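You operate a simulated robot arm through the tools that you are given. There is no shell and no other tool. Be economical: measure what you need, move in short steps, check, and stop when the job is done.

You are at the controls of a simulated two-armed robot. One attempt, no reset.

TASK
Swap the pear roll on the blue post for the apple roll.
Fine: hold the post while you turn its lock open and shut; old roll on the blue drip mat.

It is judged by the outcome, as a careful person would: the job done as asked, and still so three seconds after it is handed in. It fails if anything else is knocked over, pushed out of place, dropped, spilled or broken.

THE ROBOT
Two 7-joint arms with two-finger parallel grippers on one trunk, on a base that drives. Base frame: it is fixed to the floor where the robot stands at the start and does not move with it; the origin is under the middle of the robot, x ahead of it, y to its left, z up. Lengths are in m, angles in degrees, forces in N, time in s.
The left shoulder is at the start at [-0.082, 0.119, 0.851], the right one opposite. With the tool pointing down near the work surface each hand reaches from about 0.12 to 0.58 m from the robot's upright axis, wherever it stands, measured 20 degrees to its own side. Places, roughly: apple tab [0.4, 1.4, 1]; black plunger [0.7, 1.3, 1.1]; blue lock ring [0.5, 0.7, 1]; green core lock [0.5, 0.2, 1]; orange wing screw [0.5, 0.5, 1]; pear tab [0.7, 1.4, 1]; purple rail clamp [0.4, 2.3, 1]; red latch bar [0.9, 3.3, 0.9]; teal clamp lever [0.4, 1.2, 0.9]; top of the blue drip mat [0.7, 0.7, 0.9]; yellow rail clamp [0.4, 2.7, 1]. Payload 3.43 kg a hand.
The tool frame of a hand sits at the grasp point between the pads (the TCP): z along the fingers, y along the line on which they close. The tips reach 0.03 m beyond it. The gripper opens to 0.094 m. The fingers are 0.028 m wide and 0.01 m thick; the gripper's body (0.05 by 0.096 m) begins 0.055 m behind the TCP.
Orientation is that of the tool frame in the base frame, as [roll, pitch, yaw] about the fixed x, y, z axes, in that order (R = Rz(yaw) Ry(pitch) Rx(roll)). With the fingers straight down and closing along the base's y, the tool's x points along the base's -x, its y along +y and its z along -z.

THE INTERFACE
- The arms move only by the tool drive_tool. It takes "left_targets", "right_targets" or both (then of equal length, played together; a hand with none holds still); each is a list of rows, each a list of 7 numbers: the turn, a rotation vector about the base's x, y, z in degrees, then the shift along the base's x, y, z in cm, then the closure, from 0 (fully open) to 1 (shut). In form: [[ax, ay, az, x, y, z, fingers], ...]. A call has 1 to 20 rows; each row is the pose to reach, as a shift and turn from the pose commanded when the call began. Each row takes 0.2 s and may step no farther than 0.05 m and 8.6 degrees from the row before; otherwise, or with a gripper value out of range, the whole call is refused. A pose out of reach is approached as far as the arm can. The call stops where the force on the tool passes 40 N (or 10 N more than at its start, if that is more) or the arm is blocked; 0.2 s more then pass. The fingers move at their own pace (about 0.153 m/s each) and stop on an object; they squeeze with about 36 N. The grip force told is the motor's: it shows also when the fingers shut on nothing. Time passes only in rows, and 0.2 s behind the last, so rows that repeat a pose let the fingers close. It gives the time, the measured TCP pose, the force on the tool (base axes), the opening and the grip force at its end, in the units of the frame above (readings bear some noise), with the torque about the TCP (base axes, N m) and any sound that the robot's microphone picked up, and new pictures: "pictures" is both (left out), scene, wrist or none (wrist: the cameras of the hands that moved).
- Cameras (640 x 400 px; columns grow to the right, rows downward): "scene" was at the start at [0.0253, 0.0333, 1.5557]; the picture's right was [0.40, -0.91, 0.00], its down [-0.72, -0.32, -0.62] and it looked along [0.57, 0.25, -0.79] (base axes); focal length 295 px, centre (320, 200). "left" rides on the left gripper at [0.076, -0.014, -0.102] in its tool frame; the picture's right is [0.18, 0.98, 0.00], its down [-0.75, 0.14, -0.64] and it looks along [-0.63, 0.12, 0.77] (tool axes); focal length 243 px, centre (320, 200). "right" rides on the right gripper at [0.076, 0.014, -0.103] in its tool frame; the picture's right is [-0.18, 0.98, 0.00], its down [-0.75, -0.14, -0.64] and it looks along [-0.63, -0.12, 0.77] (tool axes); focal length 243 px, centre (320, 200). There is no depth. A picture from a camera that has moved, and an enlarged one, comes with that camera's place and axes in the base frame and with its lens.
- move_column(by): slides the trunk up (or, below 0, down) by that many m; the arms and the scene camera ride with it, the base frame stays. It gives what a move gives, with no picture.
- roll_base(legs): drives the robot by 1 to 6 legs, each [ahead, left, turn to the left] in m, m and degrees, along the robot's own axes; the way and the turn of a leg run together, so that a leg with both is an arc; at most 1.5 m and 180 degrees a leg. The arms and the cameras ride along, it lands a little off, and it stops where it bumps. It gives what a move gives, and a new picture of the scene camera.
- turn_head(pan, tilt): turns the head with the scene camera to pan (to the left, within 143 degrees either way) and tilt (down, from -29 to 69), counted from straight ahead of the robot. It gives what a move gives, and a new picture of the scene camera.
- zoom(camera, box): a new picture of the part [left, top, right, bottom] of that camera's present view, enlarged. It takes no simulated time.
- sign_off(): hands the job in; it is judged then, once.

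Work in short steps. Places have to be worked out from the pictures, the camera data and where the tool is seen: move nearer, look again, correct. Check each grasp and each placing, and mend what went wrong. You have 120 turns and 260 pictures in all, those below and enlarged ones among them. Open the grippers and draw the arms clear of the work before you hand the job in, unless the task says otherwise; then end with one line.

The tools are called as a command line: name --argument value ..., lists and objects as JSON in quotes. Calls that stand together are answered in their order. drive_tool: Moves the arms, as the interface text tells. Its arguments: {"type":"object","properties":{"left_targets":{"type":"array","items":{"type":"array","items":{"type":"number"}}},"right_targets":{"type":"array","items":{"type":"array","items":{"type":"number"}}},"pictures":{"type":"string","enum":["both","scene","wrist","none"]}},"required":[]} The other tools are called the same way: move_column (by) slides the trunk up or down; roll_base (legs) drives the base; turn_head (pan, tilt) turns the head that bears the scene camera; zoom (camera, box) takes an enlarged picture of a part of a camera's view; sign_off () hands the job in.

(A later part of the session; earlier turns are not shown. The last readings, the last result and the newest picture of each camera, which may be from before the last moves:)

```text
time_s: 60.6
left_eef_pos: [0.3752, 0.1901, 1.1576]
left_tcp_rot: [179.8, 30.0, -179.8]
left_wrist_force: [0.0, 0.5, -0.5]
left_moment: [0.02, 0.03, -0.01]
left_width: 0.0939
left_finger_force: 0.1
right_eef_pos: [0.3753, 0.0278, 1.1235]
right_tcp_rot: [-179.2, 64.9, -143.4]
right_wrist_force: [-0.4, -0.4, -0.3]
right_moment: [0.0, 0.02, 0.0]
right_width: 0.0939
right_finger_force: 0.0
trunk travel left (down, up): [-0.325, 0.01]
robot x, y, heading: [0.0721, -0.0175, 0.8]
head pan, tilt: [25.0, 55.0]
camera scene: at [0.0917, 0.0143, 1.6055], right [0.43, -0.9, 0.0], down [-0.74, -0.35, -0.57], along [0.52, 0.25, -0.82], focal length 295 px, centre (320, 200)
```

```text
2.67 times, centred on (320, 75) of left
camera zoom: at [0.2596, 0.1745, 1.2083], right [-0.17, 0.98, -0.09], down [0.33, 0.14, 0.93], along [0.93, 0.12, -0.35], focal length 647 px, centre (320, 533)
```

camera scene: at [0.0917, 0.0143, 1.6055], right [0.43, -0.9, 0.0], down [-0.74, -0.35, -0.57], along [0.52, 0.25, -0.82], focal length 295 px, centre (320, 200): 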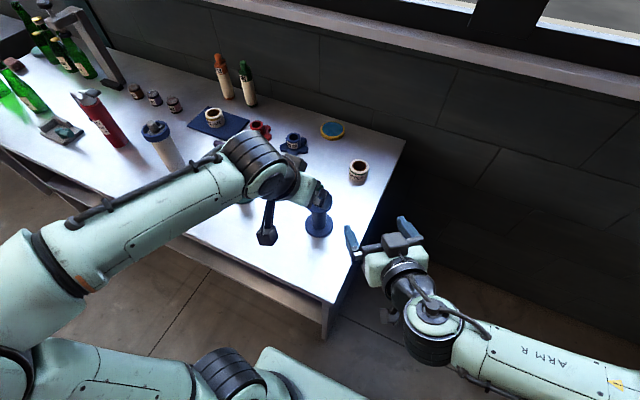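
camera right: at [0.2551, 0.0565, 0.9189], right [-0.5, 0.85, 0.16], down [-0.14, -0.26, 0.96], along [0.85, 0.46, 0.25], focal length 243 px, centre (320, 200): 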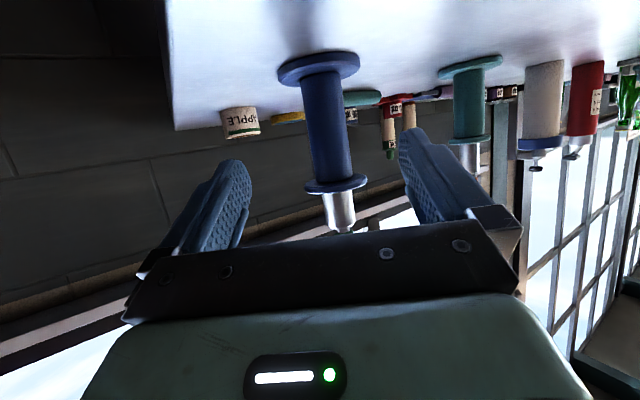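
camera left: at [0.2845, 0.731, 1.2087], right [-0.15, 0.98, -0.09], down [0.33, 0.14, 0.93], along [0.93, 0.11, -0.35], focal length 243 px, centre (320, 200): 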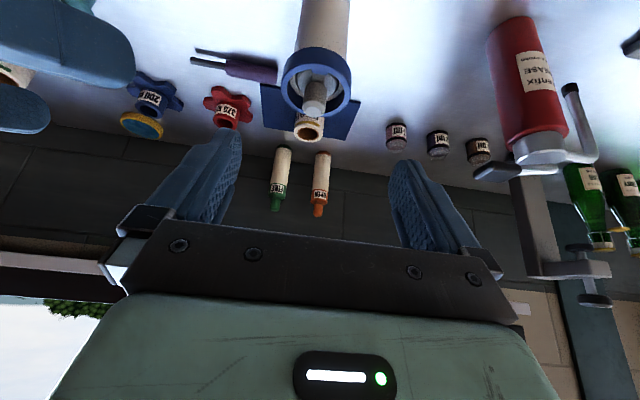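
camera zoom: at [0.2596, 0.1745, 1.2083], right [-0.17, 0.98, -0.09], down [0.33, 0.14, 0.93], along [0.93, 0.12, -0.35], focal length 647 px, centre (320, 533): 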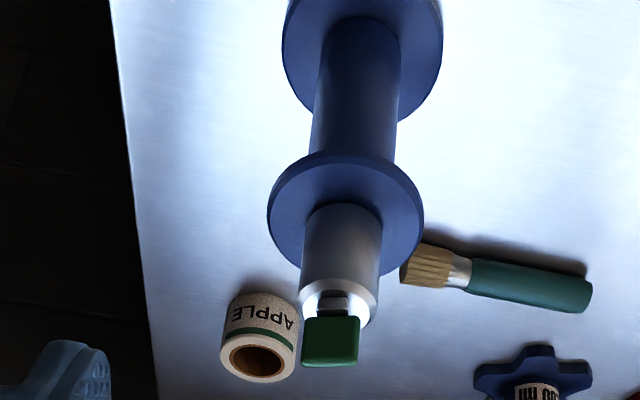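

Apple roll centre ≈(0.715, 0.172), top ≈0.898. I carry the open left hand over the post (high) and down toward it, stopping above.

drive_tool --left_targets '[[0, 0, 0, 4, -0.5, 0, 0], [0, 0, 0, 8, -0.9, -1, 0], [0, 0, 0, 12, -1.2, -2, 0], [0, 0, 0, 16, -1.4, -3, 0], [0, 0, 0, 20, -1.6, -4, 0], [0, 0, 0, 24, -1.8, -6, 0], [0, 0, 0, 28, -1.8, -9, 0], [0, 0, 0, 31, -1.8, -12.5, 0], [0, 0, 0, 32.8, -1.8, -16, 0]]'

```text
time_s: 62.6
left_eef_pos: [0.7024, 0.1754, 0.9964]
left_tcp_rot: [179.9, 30.1, -179.8]
left_wrist_force: [-0.6, -0.3, -0.3]
left_moment: [0.0, 0.07, -0.01]
left_width: 0.0941
left_finger_force: 0.2
right_eef_pos: [0.3746, 0.0285, 1.1243]
right_tcp_rot: [-179.2, 64.9, -143.5]
right_wrist_force: [0.6, 0.1, -0.1]
right_moment: [-0.01, 0.0, -0.01]
right_width: 0.0942
right_finger_force: 0.1
trunk travel left (down, up): [-0.325, 0.01]
robot x, y, heading: [0.0712, -0.0235, 0.8]
head pan, tilt: [25.0, 55.0]
camera scene: at [0.0924, 0.0144, 1.6058], right [0.43, -0.9, 0.0], down [-0.74, -0.35, -0.57], along [0.52, 0.25, -0.82], focal length 295 px, centre (320, 200)
camera left: at [0.586, 0.1602, 1.047], right [-0.17, 0.98, -0.09], down [0.33, 0.14, 0.93], along [0.93, 0.12, -0.35], focal length 243 px, centre (320, 200)
```

scene: 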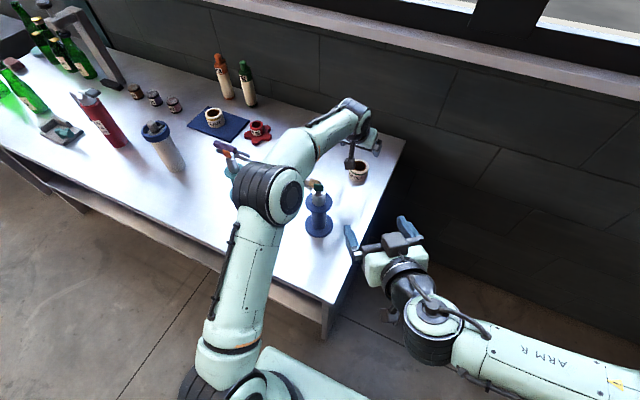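
left: 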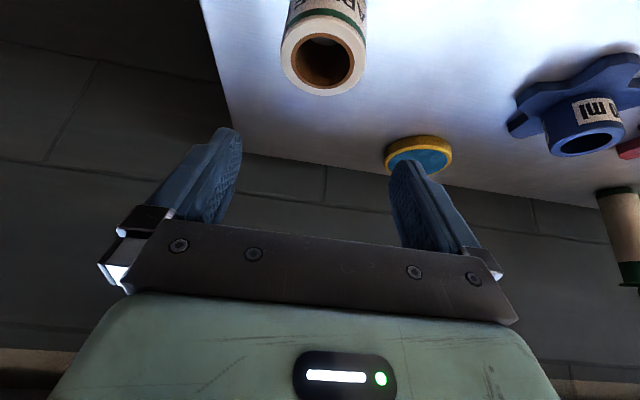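

Apple centre re-estimated at ≈(0.707, 0.170). I lower to z≈0.93 with the y correction and look again.

drive_tool --left_targets '[[0, 0, 0, 0, -0.4, -2, 0], [0, 0, 0, 0, -0.5, -4.5, 0], [0, 0, 0, 0, -0.5, -6.5, 0]]' --pictures "wrist"

```text
time_s: 63.4
left_eef_pos: [0.7025, 0.168, 0.9316]
left_tcp_rot: [-180.0, 30.0, -179.7]
left_wrist_force: [0.8, -0.2, 0.0]
left_moment: [0.01, -0.02, 0.0]
left_width: 0.0941
left_finger_force: 0.1
right_eef_pos: [0.3745, 0.029, 1.1233]
right_tcp_rot: [-179.1, 64.9, -143.5]
right_wrist_force: [-0.2, 0.1, -0.8]
right_moment: [0.03, 0.0, 0.02]
right_width: 0.094
right_finger_force: 0.0
trunk travel left (down, up): [-0.325, 0.01]
robot x, y, heading: [0.0723, -0.0175, 0.6]
head pan, tilt: [25.0, 55.0]
camera left: at [0.5866, 0.1526, 0.9827], right [-0.17, 0.98, -0.09], down [0.33, 0.14, 0.93], along [0.93, 0.12, -0.35], focal length 243 px, centre (320, 200)
```

left: 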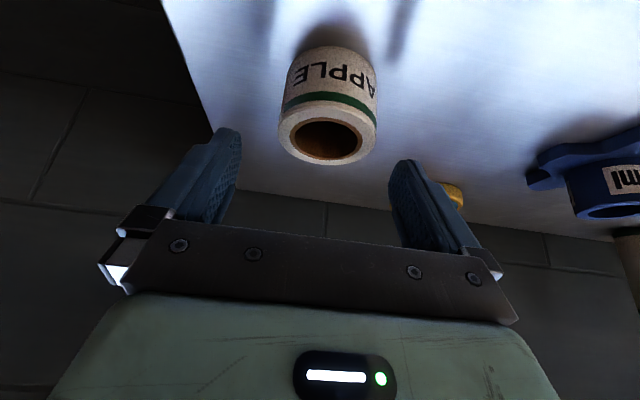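

Lowering 33 mm brings the roll into the same place in the hand as the pear had. I go down and close.

drive_tool --left_targets '[[0, 0, 0, -0.1, 0, -1.5, 0], [0, 0, 0, -0.1, 0, -2.7, 0], [0, 0, 0, -0.1, 0, -3.3, 0], [0, 0, 0, -0.1, 0, -3.3, 0.2], [0, 0, 0, -0.1, 0, -3.3, 0.3], [0, 0, 0, -0.1, 0, -3.3, 0.6], [0, 0, 0, -0.1, 0, -3.3, 0.8]]' --pictures "wrist"

```text
time_s: 65.0
left_eef_pos: [0.7021, 0.1665, 0.9009]
left_tcp_rot: [179.8, 29.9, -179.8]
left_wrist_force: [0.5, 0.5, 0.4]
left_moment: [-0.01, 0.03, 0.01]
left_width: 0.061
left_finger_force: 36.3
right_eef_pos: [0.3747, 0.0275, 1.124]
right_tcp_rot: [-179.0, 65.0, -143.4]
right_wrist_force: [0.1, -0.5, -0.1]
right_moment: [0.01, 0.0, -0.02]
right_width: 0.0939
right_finger_force: 0.0
trunk travel left (down, up): [-0.325, 0.01]
robot x, y, heading: [0.072, -0.0208, 0.7]
head pan, tilt: [25.0, 55.0]
camera left: at [0.5857, 0.1514, 0.9509], right [-0.17, 0.98, -0.09], down [0.33, 0.14, 0.93], along [0.93, 0.12, -0.35], focal length 243 px, centre (320, 200)
```

left: 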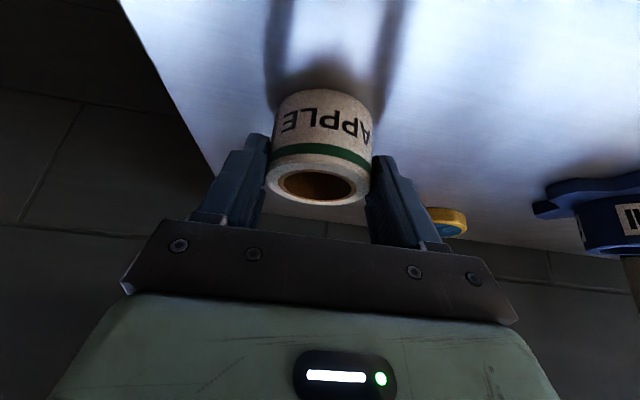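

Apple gripped (61 mm). I lift it and bring it to a hover over the post at z≈1.14, moving back high.

drive_tool --left_targets '[[0, 0, 0, 0, 0, 3, 0.8], [0, 0, 0, 0, 0, 6.5, 0.8], [0, 0, 0, -1, 0, 10.5, 0.8], [0, 0, 0, -3, 0.3, 14.5, 0.8], [0, 0, 0, -5, 0.6, 18.5, 0.8], [0, 0, 0, -7.5, 1, 22, 0.8], [0, 0, 0, -11, 1.5, 24, 0.8], [0, 0, 0, -15, 2, 24, 0.8], [0, 0, 0, -19, 2.8, 24, 0.8], [0, 0, 0, -23.2, 3.4, 24, 0.8]]'

```text
time_s: 67.2
left_eef_pos: [0.471, 0.1994, 1.1412]
left_tcp_rot: [179.7, 30.0, -179.8]
left_wrist_force: [-0.1, -0.5, -0.2]
left_moment: [-0.01, 0.01, 0.01]
left_width: 0.0607
left_finger_force: 36.6
right_eef_pos: [0.3729, 0.0299, 1.1239]
right_tcp_rot: [-179.0, 64.8, -143.3]
right_wrist_force: [-0.2, -0.7, 0.3]
right_moment: [-0.01, 0.02, -0.02]
right_width: 0.0938
right_finger_force: 0.0
trunk travel left (down, up): [-0.325, 0.01]
robot x, y, heading: [0.0696, -0.0183, 0.8]
head pan, tilt: [25.0, 55.0]
camera scene: at [0.0903, 0.0147, 1.6057], right [0.43, -0.9, 0.0], down [-0.74, -0.35, -0.57], along [0.52, 0.25, -0.82], focal length 295 px, centre (320, 200)
camera left: at [0.354, 0.1845, 1.191], right [-0.16, 0.98, -0.09], down [0.33, 0.14, 0.93], along [0.93, 0.12, -0.35], focal length 243 px, centre (320, 200)
```

scene: 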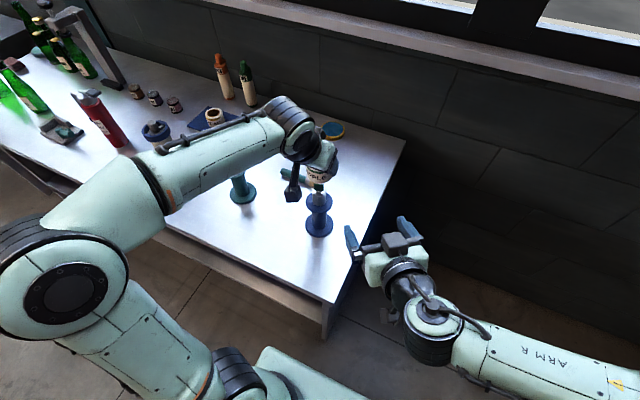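
left: 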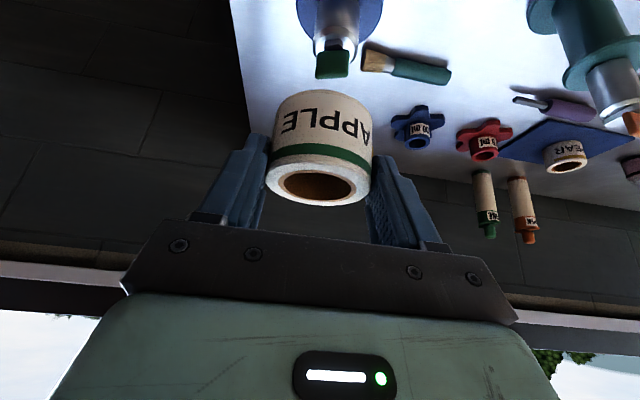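

Tab/roll alignment compares well with the pear's (needs ≈ −1.5 mm x, +3 mm y). First I bring the right hand back to its pre-hold pose in front of the post.

drive_tool --right_targets '[[0, 0, 0, 0, 1, -4, 0], [0, 0, 0, 0, 2.5, -8, 0], [0, 0, 0, 0.3, 4.5, -12, 0], [0, 0, 0, 0.8, 7, -16, 0], [0, 0, 0, 1.5, 9, -19, 0], [0, 0, 0, 2.3, 11.2, -20.2, 0]]'

```text
time_s: 68.6
left_eef_pos: [0.4728, 0.1991, 1.1386]
left_tcp_rot: [179.7, 30.0, -179.8]
left_wrist_force: [-1.0, -0.4, -0.5]
left_moment: [-0.01, -0.03, 0.01]
left_width: 0.0609
left_finger_force: 36.0
right_eef_pos: [0.396, 0.1433, 0.921]
right_tcp_rot: [-178.9, 64.9, -143.3]
right_wrist_force: [-0.6, -0.3, -0.7]
right_moment: [-0.03, 0.02, -0.04]
right_width: 0.0939
right_finger_force: 0.0
right hand out of reach, approached as far as the arm can: row 2, 3
trunk travel left (down, up): [-0.325, 0.01]
robot x, y, heading: [0.0756, -0.0227, 0.6]
head pan, tilt: [25.0, 55.0]
camera scene: at [0.0921, 0.0151, 1.6058], right [0.43, -0.9, 0.0], down [-0.74, -0.35, -0.57], along [0.52, 0.25, -0.82], focal length 295 px, centre (320, 200)
camera right: at [0.2854, 0.0798, 0.8961], right [-0.51, 0.85, 0.16], down [-0.13, -0.26, 0.96], along [0.85, 0.47, 0.25], focal length 243 px, centre (320, 200)
```

scene: 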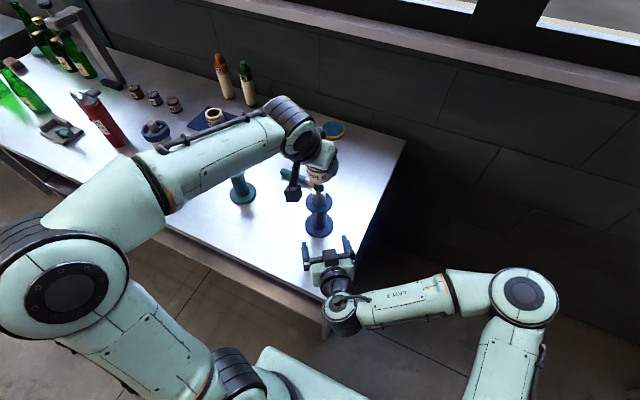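
right: 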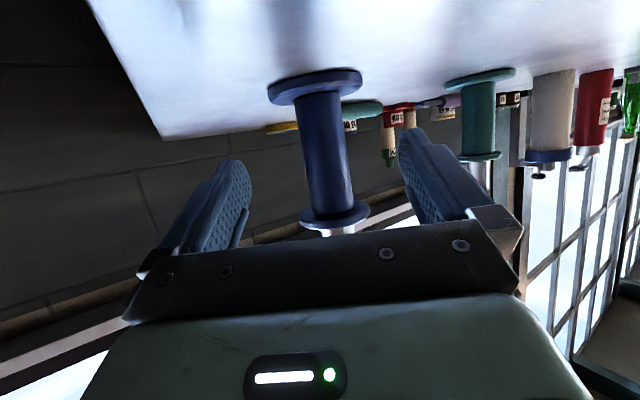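

Aligned again. I advance around the column and close on it.

drive_tool --right_targets '[[0, 0, 0, 2.0, 1.35, 0, 0], [0, 0, 0, 4.0, 2.7, 0, 0], [0, 0, 0, 6, 4.05, 0, 0], [0, 0, 0, 7.5, 5.1, 0, 0]]' --pictures "wrist"

```text
time_s: 69.6
left_eef_pos: [0.4729, 0.1996, 1.141]
left_tcp_rot: [179.8, 29.9, -179.7]
left_wrist_force: [-0.5, -0.3, -0.9]
left_moment: [0.01, -0.01, 0.02]
left_width: 0.0606
left_finger_force: 36.0
right_eef_pos: [0.4723, 0.1907, 0.9189]
right_tcp_rot: [-178.9, 64.8, -143.5]
right_wrist_force: [0.2, 0.4, 0.6]
right_moment: [-0.01, -0.01, 0.02]
right_width: 0.0942
right_finger_force: 0.1
trunk travel left (down, up): [-0.325, 0.01]
robot x, y, heading: [0.0718, -0.0184, 1.0]
head pan, tilt: [25.0, 55.0]
camera right: at [0.3616, 0.1281, 0.894], right [-0.51, 0.84, 0.16], down [-0.13, -0.26, 0.96], along [0.85, 0.47, 0.25], focal length 243 px, centre (320, 200)
```

right: 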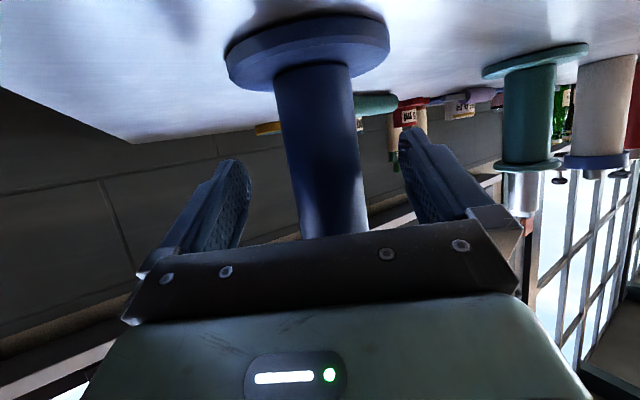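

Column is ~3.5 mm to picture right; I shift accordingly and close.

drive_tool --right_targets '[[0, 0, 0, -0.2, 0.3, 0.2, 0], [0, 0, 0, -0.2, 0.3, 0.2, 0.3], [0, 0, 0, -0.2, 0.3, 0.2, 0.5], [0, 0, 0, -0.2, 0.3, 0.2, 0.6], [0, 0, 0, -0.2, 0.3, 0.2, 1], [0, 0, 0, -0.2, 0.3, 0.2, 1]]' --pictures "scene"

zoom --camera "left" --box '[240, 0, 400, 220]'

```text
time_s: 71.0
left_eef_pos: [0.4725, 0.1987, 1.1401]
left_tcp_rot: [179.8, 29.9, -179.8]
left_wrist_force: [-0.6, -0.4, -0.7]
left_moment: [0.02, -0.01, 0.04]
left_width: 0.061
left_finger_force: 35.8
right_eef_pos: [0.4709, 0.1935, 0.9232]
right_tcp_rot: [-179.0, 64.9, -143.5]
right_wrist_force: [1.4, 0.5, 0.9]
right_moment: [0.13, 0.05, -0.08]
right_width: 0.04
right_finger_force: 36.1
trunk travel left (down, up): [-0.325, 0.01]
robot x, y, heading: [0.0692, -0.0173, 0.7]
head pan, tilt: [25.0, 55.0]
camera scene: at [0.0921, 0.0142, 1.6058], right [0.43, -0.9, 0.0], down [-0.74, -0.35, -0.57], along [0.52, 0.25, -0.82], focal length 295 px, centre (320, 200)
```

scene: 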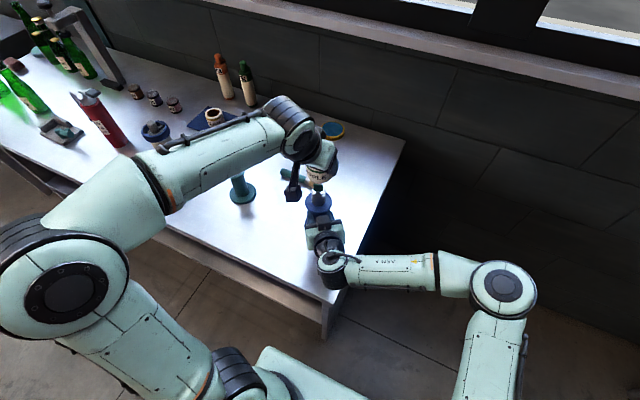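

```text
1.82 times, centred on (320, 110) of left
camera zoom: at [0.356, 0.1841, 1.191], right [-0.17, 0.98, -0.09], down [0.33, 0.14, 0.93], along [0.93, 0.12, -0.35], focal length 441 px, centre (320, 364)
```

zoom: 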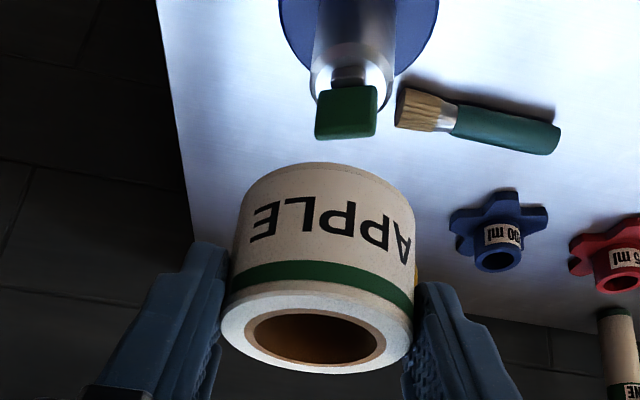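

Post held. I apply x −2.7 mm, y +3.5 mm and lower to the pear's lifted height (TCP 1.127) to compare the picture directly.

drive_tool --left_targets '[[0, 0, 0, -0.27, 0.35, 0, 0.8], [0, 0, 0, -0.27, 0.35, -1.3, 0.8]]' --pictures "wrist"

zoom --camera "left" --box '[240, 0, 400, 220]'

```text
time_s: 71.6
left_eef_pos: [0.4697, 0.2051, 1.1274]
left_tcp_rot: [179.8, 29.9, -179.8]
left_wrist_force: [0.1, 0.5, -0.8]
left_moment: [0.0, 0.0, 0.03]
left_width: 0.0608
left_finger_force: 35.8
right_eef_pos: [0.4706, 0.1946, 0.9225]
right_tcp_rot: [-179.2, 64.9, -143.5]
right_wrist_force: [1.8, -0.4, 1.5]
right_moment: [0.21, 0.03, -0.05]
right_width: 0.0404
right_finger_force: 36.6
trunk travel left (down, up): [-0.325, 0.01]
robot x, y, heading: [0.0686, -0.0204, 0.6]
head pan, tilt: [25.0, 55.0]
camera left: at [0.353, 0.1888, 1.1779], right [-0.17, 0.98, -0.09], down [0.33, 0.14, 0.93], along [0.93, 0.12, -0.35], focal length 243 px, centre (320, 200)
```

left: 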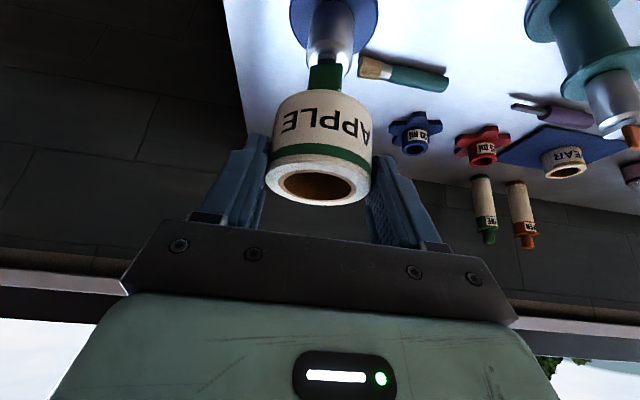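

```text
1.82 times, centred on (320, 110) of left
camera zoom: at [0.353, 0.1888, 1.1779], right [-0.17, 0.98, -0.09], down [0.33, 0.14, 0.93], along [0.93, 0.12, -0.35], focal length 441 px, centre (320, 364)
```

zoom: 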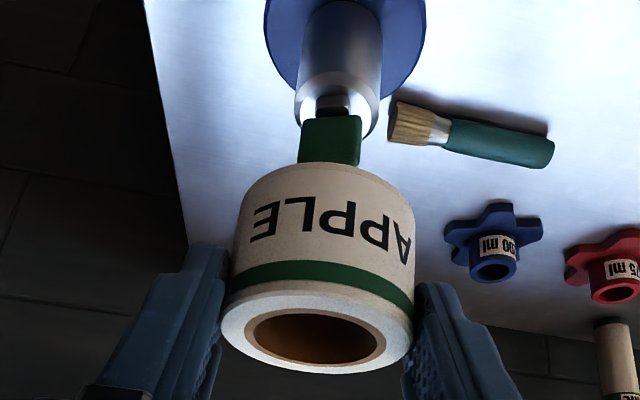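

Matches the pear picture closely. I lower step by step with force monitoring.

drive_tool --left_targets '[[0, 0, 0, 0, -0.1, -1.5, 0.8], [0, 0, 0, 0, -0.1, -3, 0.8], [0, 0, 0, 0, -0.1, -4, 0.8]]' --pictures "none"

zoom --camera "left" --box '[240, 0, 400, 220]'

```text
time_s: 72.4
left_eef_pos: [0.4695, 0.2054, 1.0862]
left_tcp_rot: [179.9, 29.9, -179.9]
left_wrist_force: [-0.4, 1.1, -0.8]
left_moment: [-0.01, 0.01, -0.02]
left_width: 0.0608
left_finger_force: 35.3
right_eef_pos: [0.4705, 0.1944, 0.9225]
right_tcp_rot: [-179.0, 64.9, -143.5]
right_wrist_force: [2.0, -0.4, 2.3]
right_moment: [0.2, 0.05, -0.09]
right_width: 0.0402
right_finger_force: 36.4
trunk travel left (down, up): [-0.325, 0.01]
robot x, y, heading: [0.0723, -0.0201, 0.5]
head pan, tilt: [25.0, 55.0]
```

```text
1.82 times, centred on (320, 110) of left
camera zoom: at [0.3525, 0.189, 1.1366], right [-0.17, 0.98, -0.09], down [0.33, 0.14, 0.93], along [0.93, 0.12, -0.35], focal length 441 px, centre (320, 364)
```

zoom: 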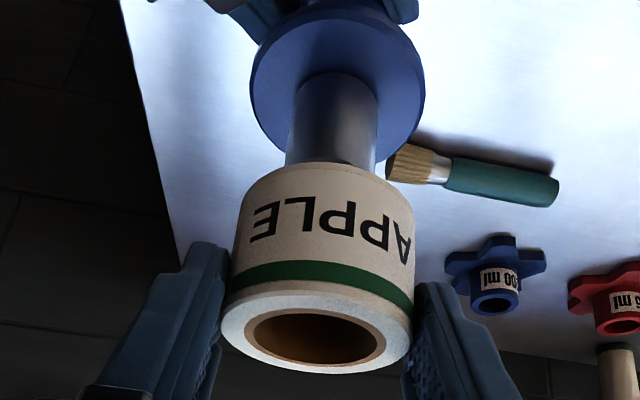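

Spindle lines up with the roll axis within ~1 mm. Continue lowering onto the spindle.

drive_tool --left_targets '[[0, 0, 0, 0, 0, -1, 0.8], [0, 0, 0, 0, 0, -2, 0.8], [0, 0, 0, 0, 0, -3, 0.8], [0, 0, 0, 0, 0, -4, 0.8], [0, 0, 0, 0, 0, -5, 0.8]]' --pictures "wrist"

```text
time_s: 73.6
left_eef_pos: [0.468, 0.2035, 1.0363]
left_tcp_rot: [179.8, 29.9, -179.7]
left_wrist_force: [0.3, 0.0, -0.3]
left_moment: [-0.01, 0.03, 0.03]
left_width: 0.0607
left_finger_force: 36.0
right_eef_pos: [0.4701, 0.1935, 0.923]
right_tcp_rot: [-179.0, 64.8, -143.5]
right_wrist_force: [2.6, 0.1, 3.2]
right_moment: [0.27, 0.01, -0.07]
right_width: 0.0404
right_finger_force: 35.9
trunk travel left (down, up): [-0.325, 0.01]
robot x, y, heading: [0.0731, -0.0212, 0.8]
head pan, tilt: [25.0, 55.0]
camera left: at [0.3527, 0.1877, 1.0876], right [-0.17, 0.98, -0.09], down [0.33, 0.14, 0.93], along [0.93, 0.12, -0.35], focal length 243 px, centre (320, 200)
```

left: 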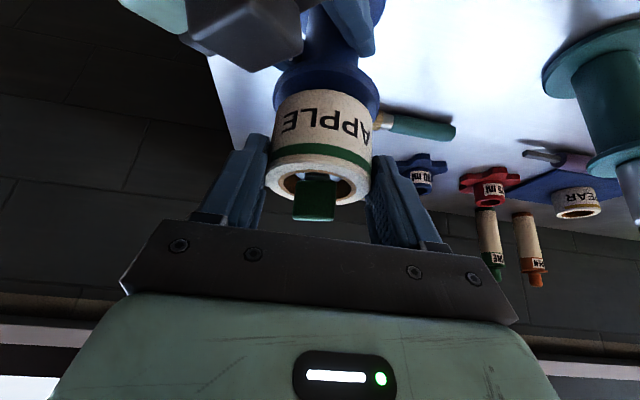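

No contact forces; nearly seated. Small steps down until contact.

drive_tool --left_targets '[[0, 0, 0, 0, 0, -0.4, 0.8], [0, 0, 0, 0, 0, -0.7, 0.8], [0, 0, 0, 0, 0, -0.9, 0.8]]' --pictures "wrist"

```text
time_s: 74.4
left_eef_pos: [0.4679, 0.202, 1.0274]
left_tcp_rot: [179.8, 30.0, -179.8]
left_wrist_force: [0.4, 0.9, -1.1]
left_moment: [0.05, -0.06, 0.05]
left_width: 0.0612
left_finger_force: 35.8
right_eef_pos: [0.4707, 0.1936, 0.9226]
right_tcp_rot: [-179.0, 64.9, -143.5]
right_wrist_force: [0.9, 0.4, 3.6]
right_moment: [0.33, -0.01, -0.14]
right_width: 0.0402
right_finger_force: 35.5
trunk travel left (down, up): [-0.325, 0.01]
robot x, y, heading: [0.0715, -0.0226, 0.6]
head pan, tilt: [25.0, 55.0]
camera left: at [0.3525, 0.1871, 1.0783], right [-0.16, 0.98, -0.09], down [0.33, 0.14, 0.93], along [0.93, 0.12, -0.35], focal length 243 px, centre (320, 200)
```

left: 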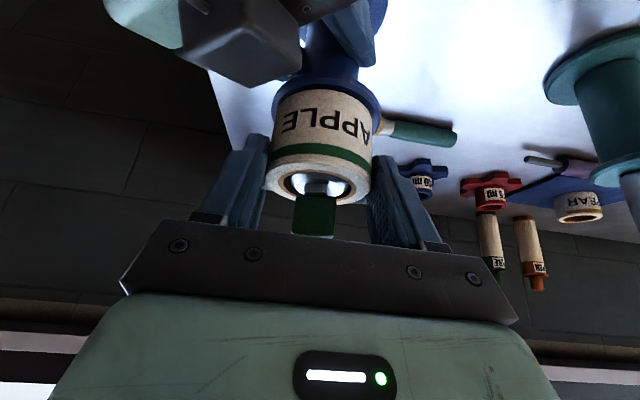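

Not yet clearly in contact; a few mm more.

drive_tool --left_targets '[[0, 0, 0, 0, 0, -0.15, 0.8], [0, 0, 0, 0, 0, -0.3, 0.8], [0, 0, 0, 0, 0, -0.45, 0.8]]' --pictures "none"

```text
time_s: 75.2
left_eef_pos: [0.4682, 0.2022, 1.0257]
left_tcp_rot: [179.8, 30.2, -179.8]
left_wrist_force: [0.1, 3.3, 13.6]
left_moment: [-0.19, 0.15, -0.07]
left_width: 0.0604
left_finger_force: 35.6
right_eef_pos: [0.471, 0.1927, 0.9229]
right_tcp_rot: [-179.2, 64.9, -143.6]
right_wrist_force: [3.5, 1.1, 0.1]
right_moment: [0.99, 0.06, -0.16]
right_width: 0.0404
right_finger_force: 36.0
trunk travel left (down, up): [-0.325, 0.01]
robot x, y, heading: [0.0685, -0.0204, 0.4]
head pan, tilt: [25.0, 55.0]
```

Seated (13.6 N). I release the roll and raise the left hand.

drive_tool --left_targets '[[0, 0, 0, 0, 0, 0.2, 0.8], [0, 0, 0, 0, 0, 0.2, 0.3], [0, 0, 0, 0, 0, 0.2, 0.1], [0, 0, 0, 0, 0, 0.2, 0], [0, 0, 0, 0, 0, 3, 0], [0, 0, 0, 0, 0, 6.5, 0], [0, 0, 0, -2, 0, 10.5, 0]]'

zoom --camera "left" --box '[240, 0, 420, 150]'

```text
time_s: 76.8
left_eef_pos: [0.449, 0.2018, 1.1283]
left_tcp_rot: [179.7, 29.8, -179.9]
left_wrist_force: [-0.5, -0.2, -0.1]
left_moment: [0.0, -0.01, -0.03]
left_width: 0.094
left_finger_force: 0.1
right_eef_pos: [0.47, 0.1933, 0.9228]
right_tcp_rot: [-178.9, 64.9, -143.4]
right_wrist_force: [0.0, -0.6, 5.9]
right_moment: [0.12, 0.27, -0.05]
right_width: 0.0405
right_finger_force: 35.8
trunk travel left (down, up): [-0.325, 0.01]
robot x, y, heading: [0.071, -0.0162, 0.7]
head pan, tilt: [25.0, 55.0]
camera scene: at [0.0908, 0.0143, 1.6057], right [0.43, -0.9, 0.0], down [-0.74, -0.35, -0.57], along [0.52, 0.25, -0.82], focal length 295 px, centre (320, 200)
camera left: at [0.3333, 0.1861, 1.179], right [-0.16, 0.98, -0.09], down [0.33, 0.14, 0.93], along [0.93, 0.12, -0.35], focal length 243 px, centre (320, 200)
```

scene: 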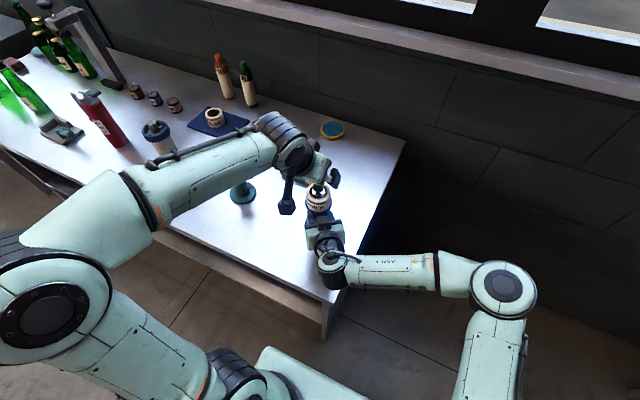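
left: 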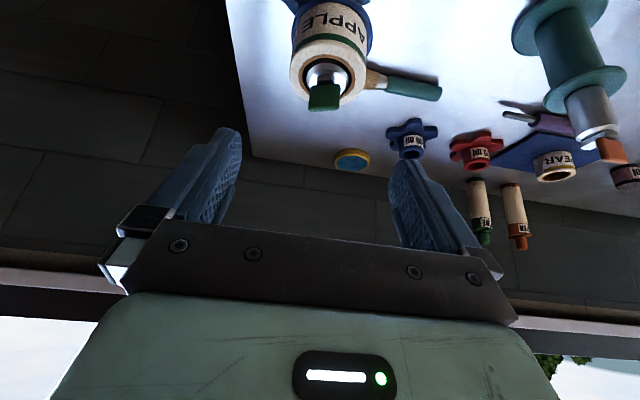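

```text
2.67 times, centred on (330, 75) of left
camera zoom: at [0.3333, 0.1861, 1.179], right [-0.16, 0.98, -0.09], down [0.33, 0.14, 0.93], along [0.93, 0.12, -0.35], focal length 647 px, centre (293, 533)
```

zoom: 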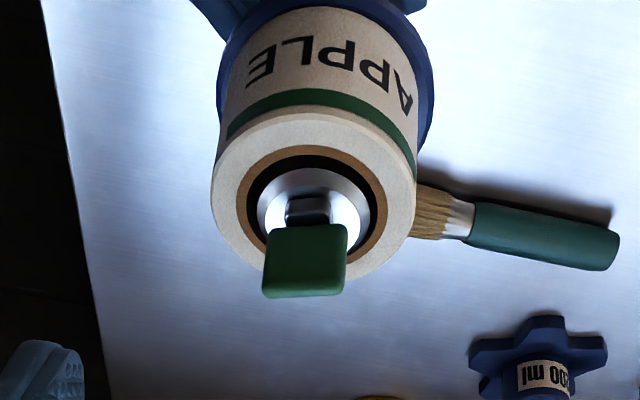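

Apple is seated with the lock still open. I straighten the left hand and yaw it to match the tab (≈103°), then look.

drive_tool --left_targets '[[0, 7.5, 0, 0, 0, 0.5, 0], [0, 15, 0, 0, 0, 0.5, 0], [0, 22.5, 0, 0, 0, 0.5, 0], [0, 30, 0, 0, 0, 0.5, 0]]' --pictures "none"

drive_tool --left_targets '[[0, 0, -7.7, 0.3, 0, 0, 0], [0, 0, -15.4, 0.6, 0, 0, 0], [0, 0, -23.1, 0.9, 0, 0, 0], [0, 0, -30.8, 1.2, 0, 0, 0], [0, 0, -38.5, 1.5, 0, 0, 0], [0, 0, -46.2, 1.8, 0, 0, 0], [0, 0, -53.9, 2.1, 0, 0, 0], [0, 0, -61.6, 2.4, 0, 0, 0], [0, 0, -69.3, 2.7, 0, 0, 0], [0, 0, -77, 2.8, 0.1, 0, 0.3]]'

zoom --camera "left" --box '[240, 80, 400, 220]'

```text
time_s: 77.8
left_eef_pos: [0.4483, 0.2033, 1.134]
left_tcp_rot: [179.7, -0.4, -179.8]
left_wrist_force: [-0.5, 0.6, 0.0]
left_moment: [0.02, 0.0, 0.0]
left_width: 0.0941
left_finger_force: 0.1
right_eef_pos: [0.47, 0.194, 0.9233]
right_tcp_rot: [-179.1, 64.9, -143.4]
right_wrist_force: [-0.7, -1.2, 3.6]
right_moment: [0.15, 0.31, 0.1]
right_width: 0.0404
right_finger_force: 35.4
trunk travel left (down, up): [-0.325, 0.01]
robot x, y, heading: [0.0693, -0.0177, 0.7]
head pan, tilt: [25.0, 55.0]
```

```text
time_s: 80.0
left_eef_pos: [0.4756, 0.2044, 1.1345]
left_tcp_rot: [179.7, -0.3, 103.1]
left_wrist_force: [-0.4, 0.4, -0.2]
left_moment: [-0.02, -0.03, -0.03]
left_width: 0.0661
left_finger_force: 0.0
right_eef_pos: [0.4697, 0.1938, 0.9225]
right_tcp_rot: [-179.0, 64.9, -143.5]
right_wrist_force: [-1.9, 1.1, 2.5]
right_moment: [0.27, 0.3, 0.06]
right_width: 0.0402
right_finger_force: 35.6
trunk travel left (down, up): [-0.325, 0.01]
robot x, y, heading: [0.0708, -0.0195, 0.6]
head pan, tilt: [25.0, 55.0]
camera scene: at [0.0915, 0.0142, 1.6058], right [0.43, -0.9, 0.0], down [-0.74, -0.35, -0.57], along [0.52, 0.25, -0.82], focal length 295 px, centre (320, 200)
camera left: at [0.4449, 0.2751, 1.236], right [0.92, 0.4, 0.01], down [0.3, -0.7, 0.64], along [0.26, -0.59, -0.77], focal length 243 px, centre (320, 200)
```

scene: 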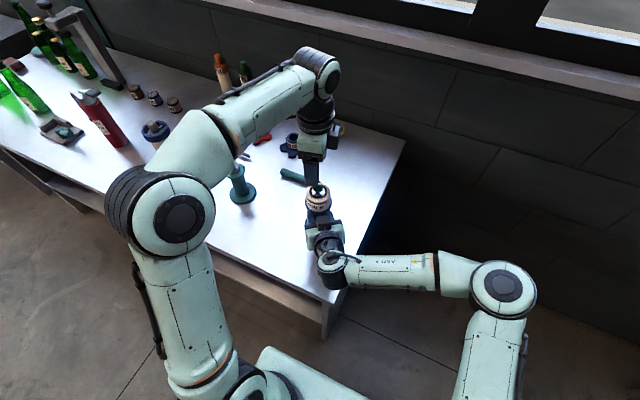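
left: 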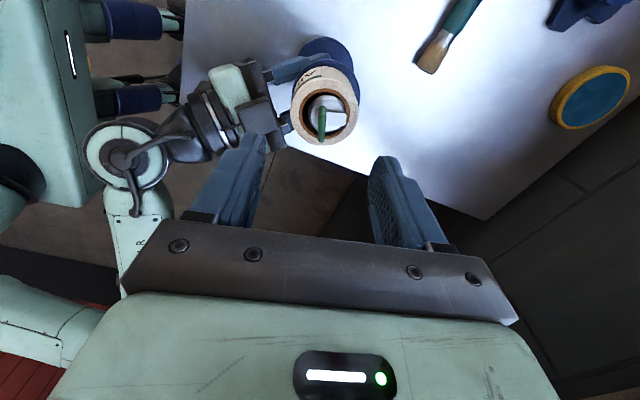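

```text
2.86 times, centred on (320, 150) of left
camera zoom: at [0.4449, 0.2751, 1.236], right [0.92, 0.4, 0.01], down [0.3, -0.7, 0.64], along [0.26, -0.59, -0.77], focal length 693 px, centre (320, 343)
```

zoom: 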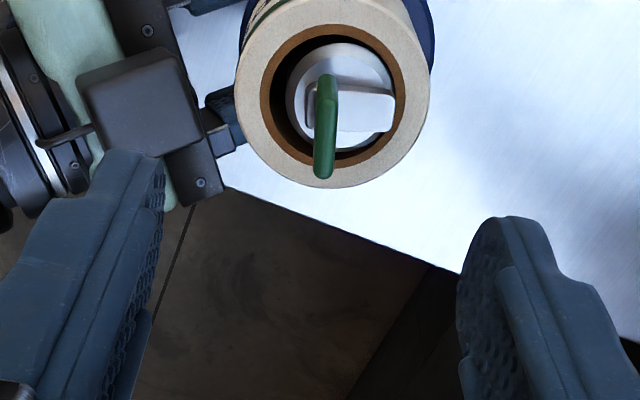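

The blade is edge-on in this view, so the hand is aligned. I lower onto the tab and close.

drive_tool --left_targets '[[0, 0, 0, 0.1, -0.1, -2, 0.4], [0, 0, 0, 0.15, -0.15, -4.5, 0.4], [0, 0, 0, 0.15, -0.15, -6.2, 0.4], [0, 0, 0, 0.15, -0.15, -6.2, 0.8], [0, 0, 0, 0.15, -0.15, -6.2, 1], [0, 0, 0, 0.15, -0.15, -6.2, 1]]' --pictures "wrist"

```text
time_s: 81.4
left_eef_pos: [0.479, 0.2029, 1.0726]
left_tcp_rot: [179.7, -0.1, 103.2]
left_wrist_force: [2.1, -0.6, 0.0]
left_moment: [-0.15, -0.08, 0.83]
left_width: 0.007
left_finger_force: 36.1
right_eef_pos: [0.4694, 0.1928, 0.9235]
right_tcp_rot: [-179.0, 64.9, -143.5]
right_wrist_force: [-4.8, -0.2, 2.5]
right_moment: [0.05, -0.06, -0.73]
right_width: 0.0404
right_finger_force: 36.4
trunk travel left (down, up): [-0.325, 0.01]
robot x, y, heading: [0.0754, -0.0189, 0.6]
head pan, tilt: [25.0, 55.0]
camera left: at [0.4474, 0.2731, 1.1729], right [0.91, 0.4, 0.01], down [0.31, -0.7, 0.64], along [0.26, -0.58, -0.77], focal length 243 px, centre (320, 200)
```

left: 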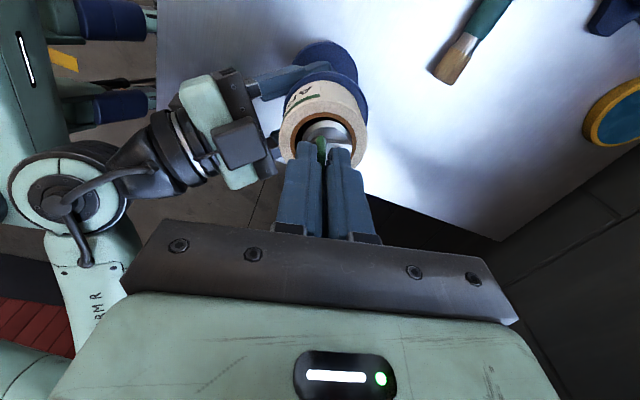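

Gripped; the tab is slightly CCW of the hand (torque +0.8). Now I turn it counter-clockwise to shut, checking midway.

drive_tool --left_targets '[[0, 0, 7, -0.05, 0, 0, 1], [0, 0, 14, -0.1, 0, 0, 1], [0, 0, 21, -0.1, 0, 0, 1], [0, 0, 28, -0.1, 0, 0, 1], [0, 0, 35, -0.1, 0, 0, 1], [0, 0, 42, -0.1, 0, 0, 1]]' --pictures "none"

```text
time_s: 82.8
left_eef_pos: [0.4764, 0.2026, 1.0721]
left_tcp_rot: [179.7, 0.0, 145.3]
left_wrist_force: [6.1, -2.4, -11.7]
left_moment: [-0.35, -0.6, -0.02]
left_width: 0.0052
left_finger_force: 35.9
right_eef_pos: [0.4698, 0.1942, 0.9228]
right_tcp_rot: [-179.1, 65.0, -143.4]
right_wrist_force: [-6.7, 1.3, 10.9]
right_moment: [0.15, -0.53, 0.03]
right_width: 0.0401
right_finger_force: 35.9
trunk travel left (down, up): [-0.325, 0.01]
robot x, y, heading: [0.07, -0.0182, 0.7]
head pan, tilt: [25.0, 55.0]
```

Free turning with the blade flat in the grip. Continue to ≈185°, lowering 1.5 mm to relieve the vertical pull.

drive_tool --left_targets '[[0, 0, 7, 0.05, 0, -0.1, 1], [0, 0, 14, 0.05, 0, -0.15, 1], [0, 0, 21, 0.05, 0, -0.15, 1], [0, 0, 28, 0.05, 0, -0.15, 1], [0, 0, 34, 0.05, 0, -0.15, 1], [0, 0, 40, 0.05, 0, -0.15, 1]]' --pictures "none"

zoom --camera "left" --box '[240, 60, 400, 200]'

```text
time_s: 84.2
left_eef_pos: [0.4771, 0.2024, 1.0713]
left_tcp_rot: [179.8, 0.1, -174.7]
left_wrist_force: [3.7, -7.0, 1.7]
left_moment: [-0.22, -0.06, 0.01]
left_width: 0.0054
left_finger_force: 36.1
right_eef_pos: [0.4714, 0.1939, 0.9233]
right_tcp_rot: [-179.1, 65.0, -143.4]
right_wrist_force: [-0.3, 9.9, 5.7]
right_moment: [-0.25, -0.29, -0.06]
right_width: 0.0401
right_finger_force: 35.6
trunk travel left (down, up): [-0.325, 0.01]
robot x, y, heading: [0.0737, -0.0194, 0.7]
head pan, tilt: [25.0, 55.0]
```

```text
2.86 times, centred on (320, 130) of left
camera zoom: at [0.4041, 0.1804, 1.1731], right [-0.27, 0.96, 0.0], down [0.74, 0.21, 0.64], along [0.62, 0.18, -0.77], focal length 693 px, centre (320, 400)
```

zoom: 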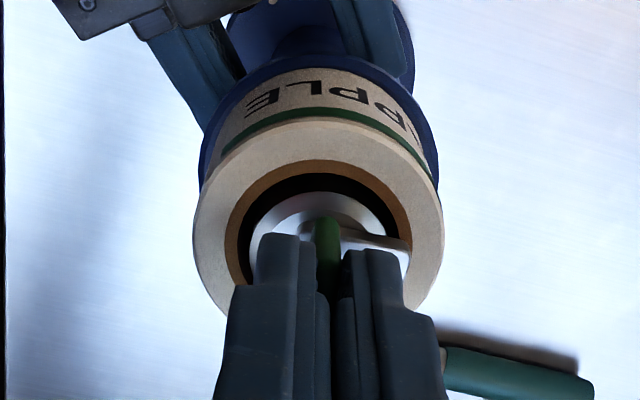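

At 185° the pawl reaches the ring; torque still ~0. I go on CCW in small steps until the stop's torque shows.

drive_tool --left_targets '[[0, 0, 5, 0.05, -0.05, 0, 1], [0, 0, 10, 0.05, -0.1, 0, 1], [0, 0, 15, 0.05, -0.1, 0, 1]]' --pictures "none"

```text
time_s: 85.0
left_eef_pos: [0.4781, 0.2017, 1.0704]
left_tcp_rot: [179.8, 0.0, -159.7]
left_wrist_force: [-4.3, -9.4, 21.6]
left_moment: [-0.59, 0.88, -0.02]
left_width: 0.0052
left_finger_force: 36.2
right_eef_pos: [0.4705, 0.1934, 0.9216]
right_tcp_rot: [-179.2, 64.9, -143.7]
right_wrist_force: [6.9, 17.3, 0.6]
right_moment: [0.26, 0.14, -0.19]
right_width: 0.0398
right_finger_force: 35.1
trunk travel left (down, up): [-0.325, 0.01]
robot x, y, heading: [0.0738, -0.0212, 0.6]
head pan, tilt: [25.0, 55.0]
```

Torque still zero but an upward push of 21 N; I raise 2 mm and continue a little.

drive_tool --left_targets '[[0, 0, 0, 0, -0.05, 0.15, 1], [0, 0, 4, -0.05, -0.1, 0.2, 1], [0, 0, 8, -0.05, -0.1, 0.2, 1]]' --pictures "none"

zoom --camera "left" --box '[240, 60, 400, 200]'

zoom --camera "scene" --box '[290, 160, 350, 220]'

```text
time_s: 85.8
left_eef_pos: [0.4775, 0.2001, 1.0707]
left_tcp_rot: [179.6, 0.0, -151.7]
left_wrist_force: [3.3, -4.0, 5.3]
left_moment: [-0.06, -0.26, 0.01]
left_width: 0.0052
left_finger_force: 35.7
right_eef_pos: [0.4692, 0.1935, 0.9225]
right_tcp_rot: [-178.9, 64.9, -143.3]
right_wrist_force: [1.5, 6.5, 4.7]
right_moment: [0.13, -0.07, -0.13]
right_width: 0.04
right_finger_force: 35.9
trunk travel left (down, up): [-0.325, 0.01]
robot x, y, heading: [0.0724, -0.0186, 0.7]
head pan, tilt: [25.0, 55.0]
```

```text
2.86 times, centred on (320, 130) of left
camera zoom: at [0.4185, 0.1521, 1.1729], right [-0.63, 0.78, 0.01], down [0.6, 0.48, 0.64], along [0.5, 0.41, -0.77], focal length 693 px, centre (320, 400)
```

zoom: 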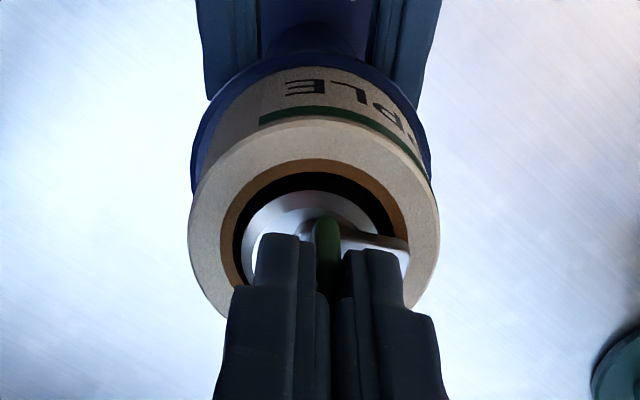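

```text
6.67 times, centred on (320, 190) of scene
camera zoom: at [0.0919, 0.0143, 1.6057], right [0.43, -0.9, 0.0], down [-0.74, -0.35, -0.57], along [0.52, 0.25, -0.82], focal length 1966 px, centre (320, 267)
```

zoom: 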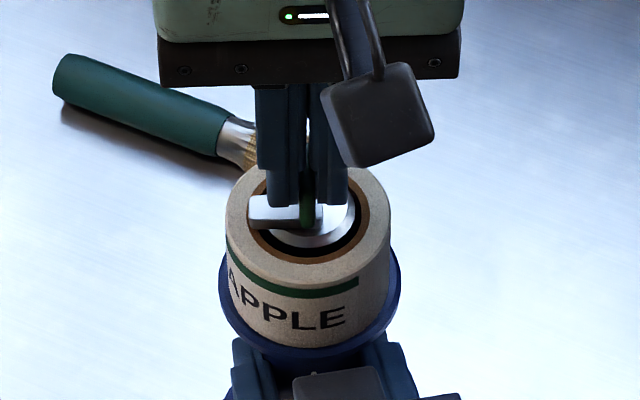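

Pawl now overlaps the roll, near the previously found stop (≈−150°). I go a few more degrees to feel the end stop.

drive_tool --left_targets '[[0, 0, 3, 0, -0.05, 0, 1], [0, 0, 6, 0, -0.05, 0, 1]]' --pictures "none"

```text
time_s: 86.4
left_eef_pos: [0.4783, 0.2013, 1.0699]
left_tcp_rot: [179.6, 0.0, -145.8]
left_wrist_force: [8.1, 2.2, 0.1]
left_moment: [0.23, -0.93, -0.86]
left_width: 0.0059
left_finger_force: 36.8
right_eef_pos: [0.4697, 0.1933, 0.9224]
right_tcp_rot: [-179.1, 65.0, -143.3]
right_wrist_force: [-6.2, -1.5, 8.8]
right_moment: [0.41, -0.2, 0.86]
right_width: 0.0403
right_finger_force: 36.4
trunk travel left (down, up): [-0.325, 0.01]
robot x, y, heading: [0.0733, -0.0219, 0.9]
head pan, tilt: [25.0, 55.0]
```

End stop reached (−0.86 N m): shut. I open the left fingers and lift away.

drive_tool --left_targets '[[0, 0, 0, 0, 0, 0, 0.7], [0, 0, 0, 0, 0, 0, 0.4], [0, 0, 0, 0, 0, 2.5, 0.3], [0, 0, 0, 0, 0, 6, 0.3]]' --pictures "scene"

zoom --camera "left" --box '[240, 60, 400, 200]'

zoom --camera "scene" --box '[290, 160, 350, 220]'

```text
time_s: 87.4
left_eef_pos: [0.4785, 0.2018, 1.1336]
left_tcp_rot: [179.7, -0.1, -145.8]
left_wrist_force: [-0.6, -0.2, 0.3]
left_moment: [-0.01, 0.02, -0.02]
left_width: 0.0658
left_finger_force: 0.0
right_eef_pos: [0.4703, 0.1935, 0.9226]
right_tcp_rot: [-179.0, 65.0, -143.4]
right_wrist_force: [-2.7, 2.3, 5.8]
right_moment: [0.13, 0.51, -0.05]
right_width: 0.0403
right_finger_force: 36.4
trunk travel left (down, up): [-0.325, 0.01]
robot x, y, heading: [0.0742, -0.0177, 0.7]
head pan, tilt: [25.0, 55.0]
camera scene: at [0.0912, 0.0143, 1.6058], right [0.43, -0.9, 0.0], down [-0.74, -0.35, -0.57], along [0.52, 0.25, -0.82], focal length 295 px, centre (320, 200)
```

scene: 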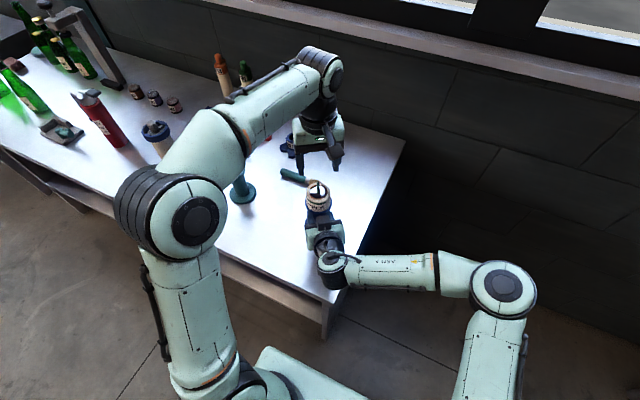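

```text
2.86 times, centred on (320, 130) of left
camera zoom: at [0.4243, 0.1461, 1.236], right [-0.7, 0.71, 0.0], down [0.55, 0.54, 0.64], along [0.45, 0.45, -0.77], focal length 693 px, centre (320, 400)
```

zoom: 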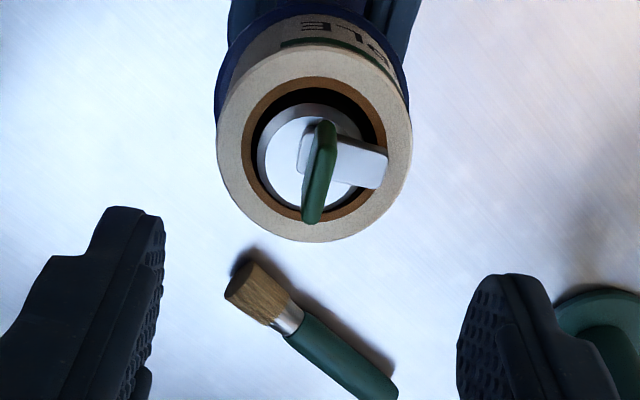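

```text
6.67 times, centred on (320, 190) of scene
camera zoom: at [0.0912, 0.0143, 1.6058], right [0.43, -0.9, 0.0], down [-0.74, -0.35, -0.57], along [0.52, 0.25, -0.82], focal length 1966 px, centre (320, 267)
```

zoom: 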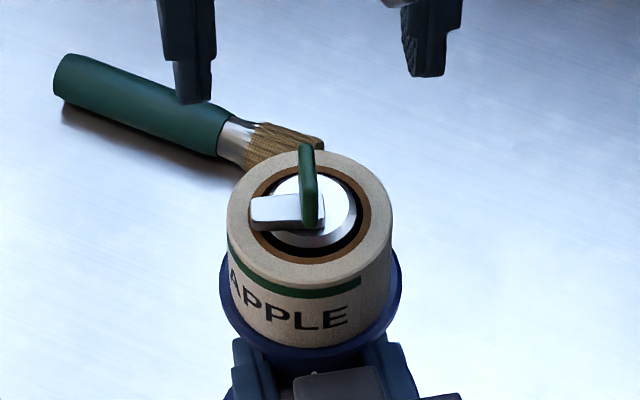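

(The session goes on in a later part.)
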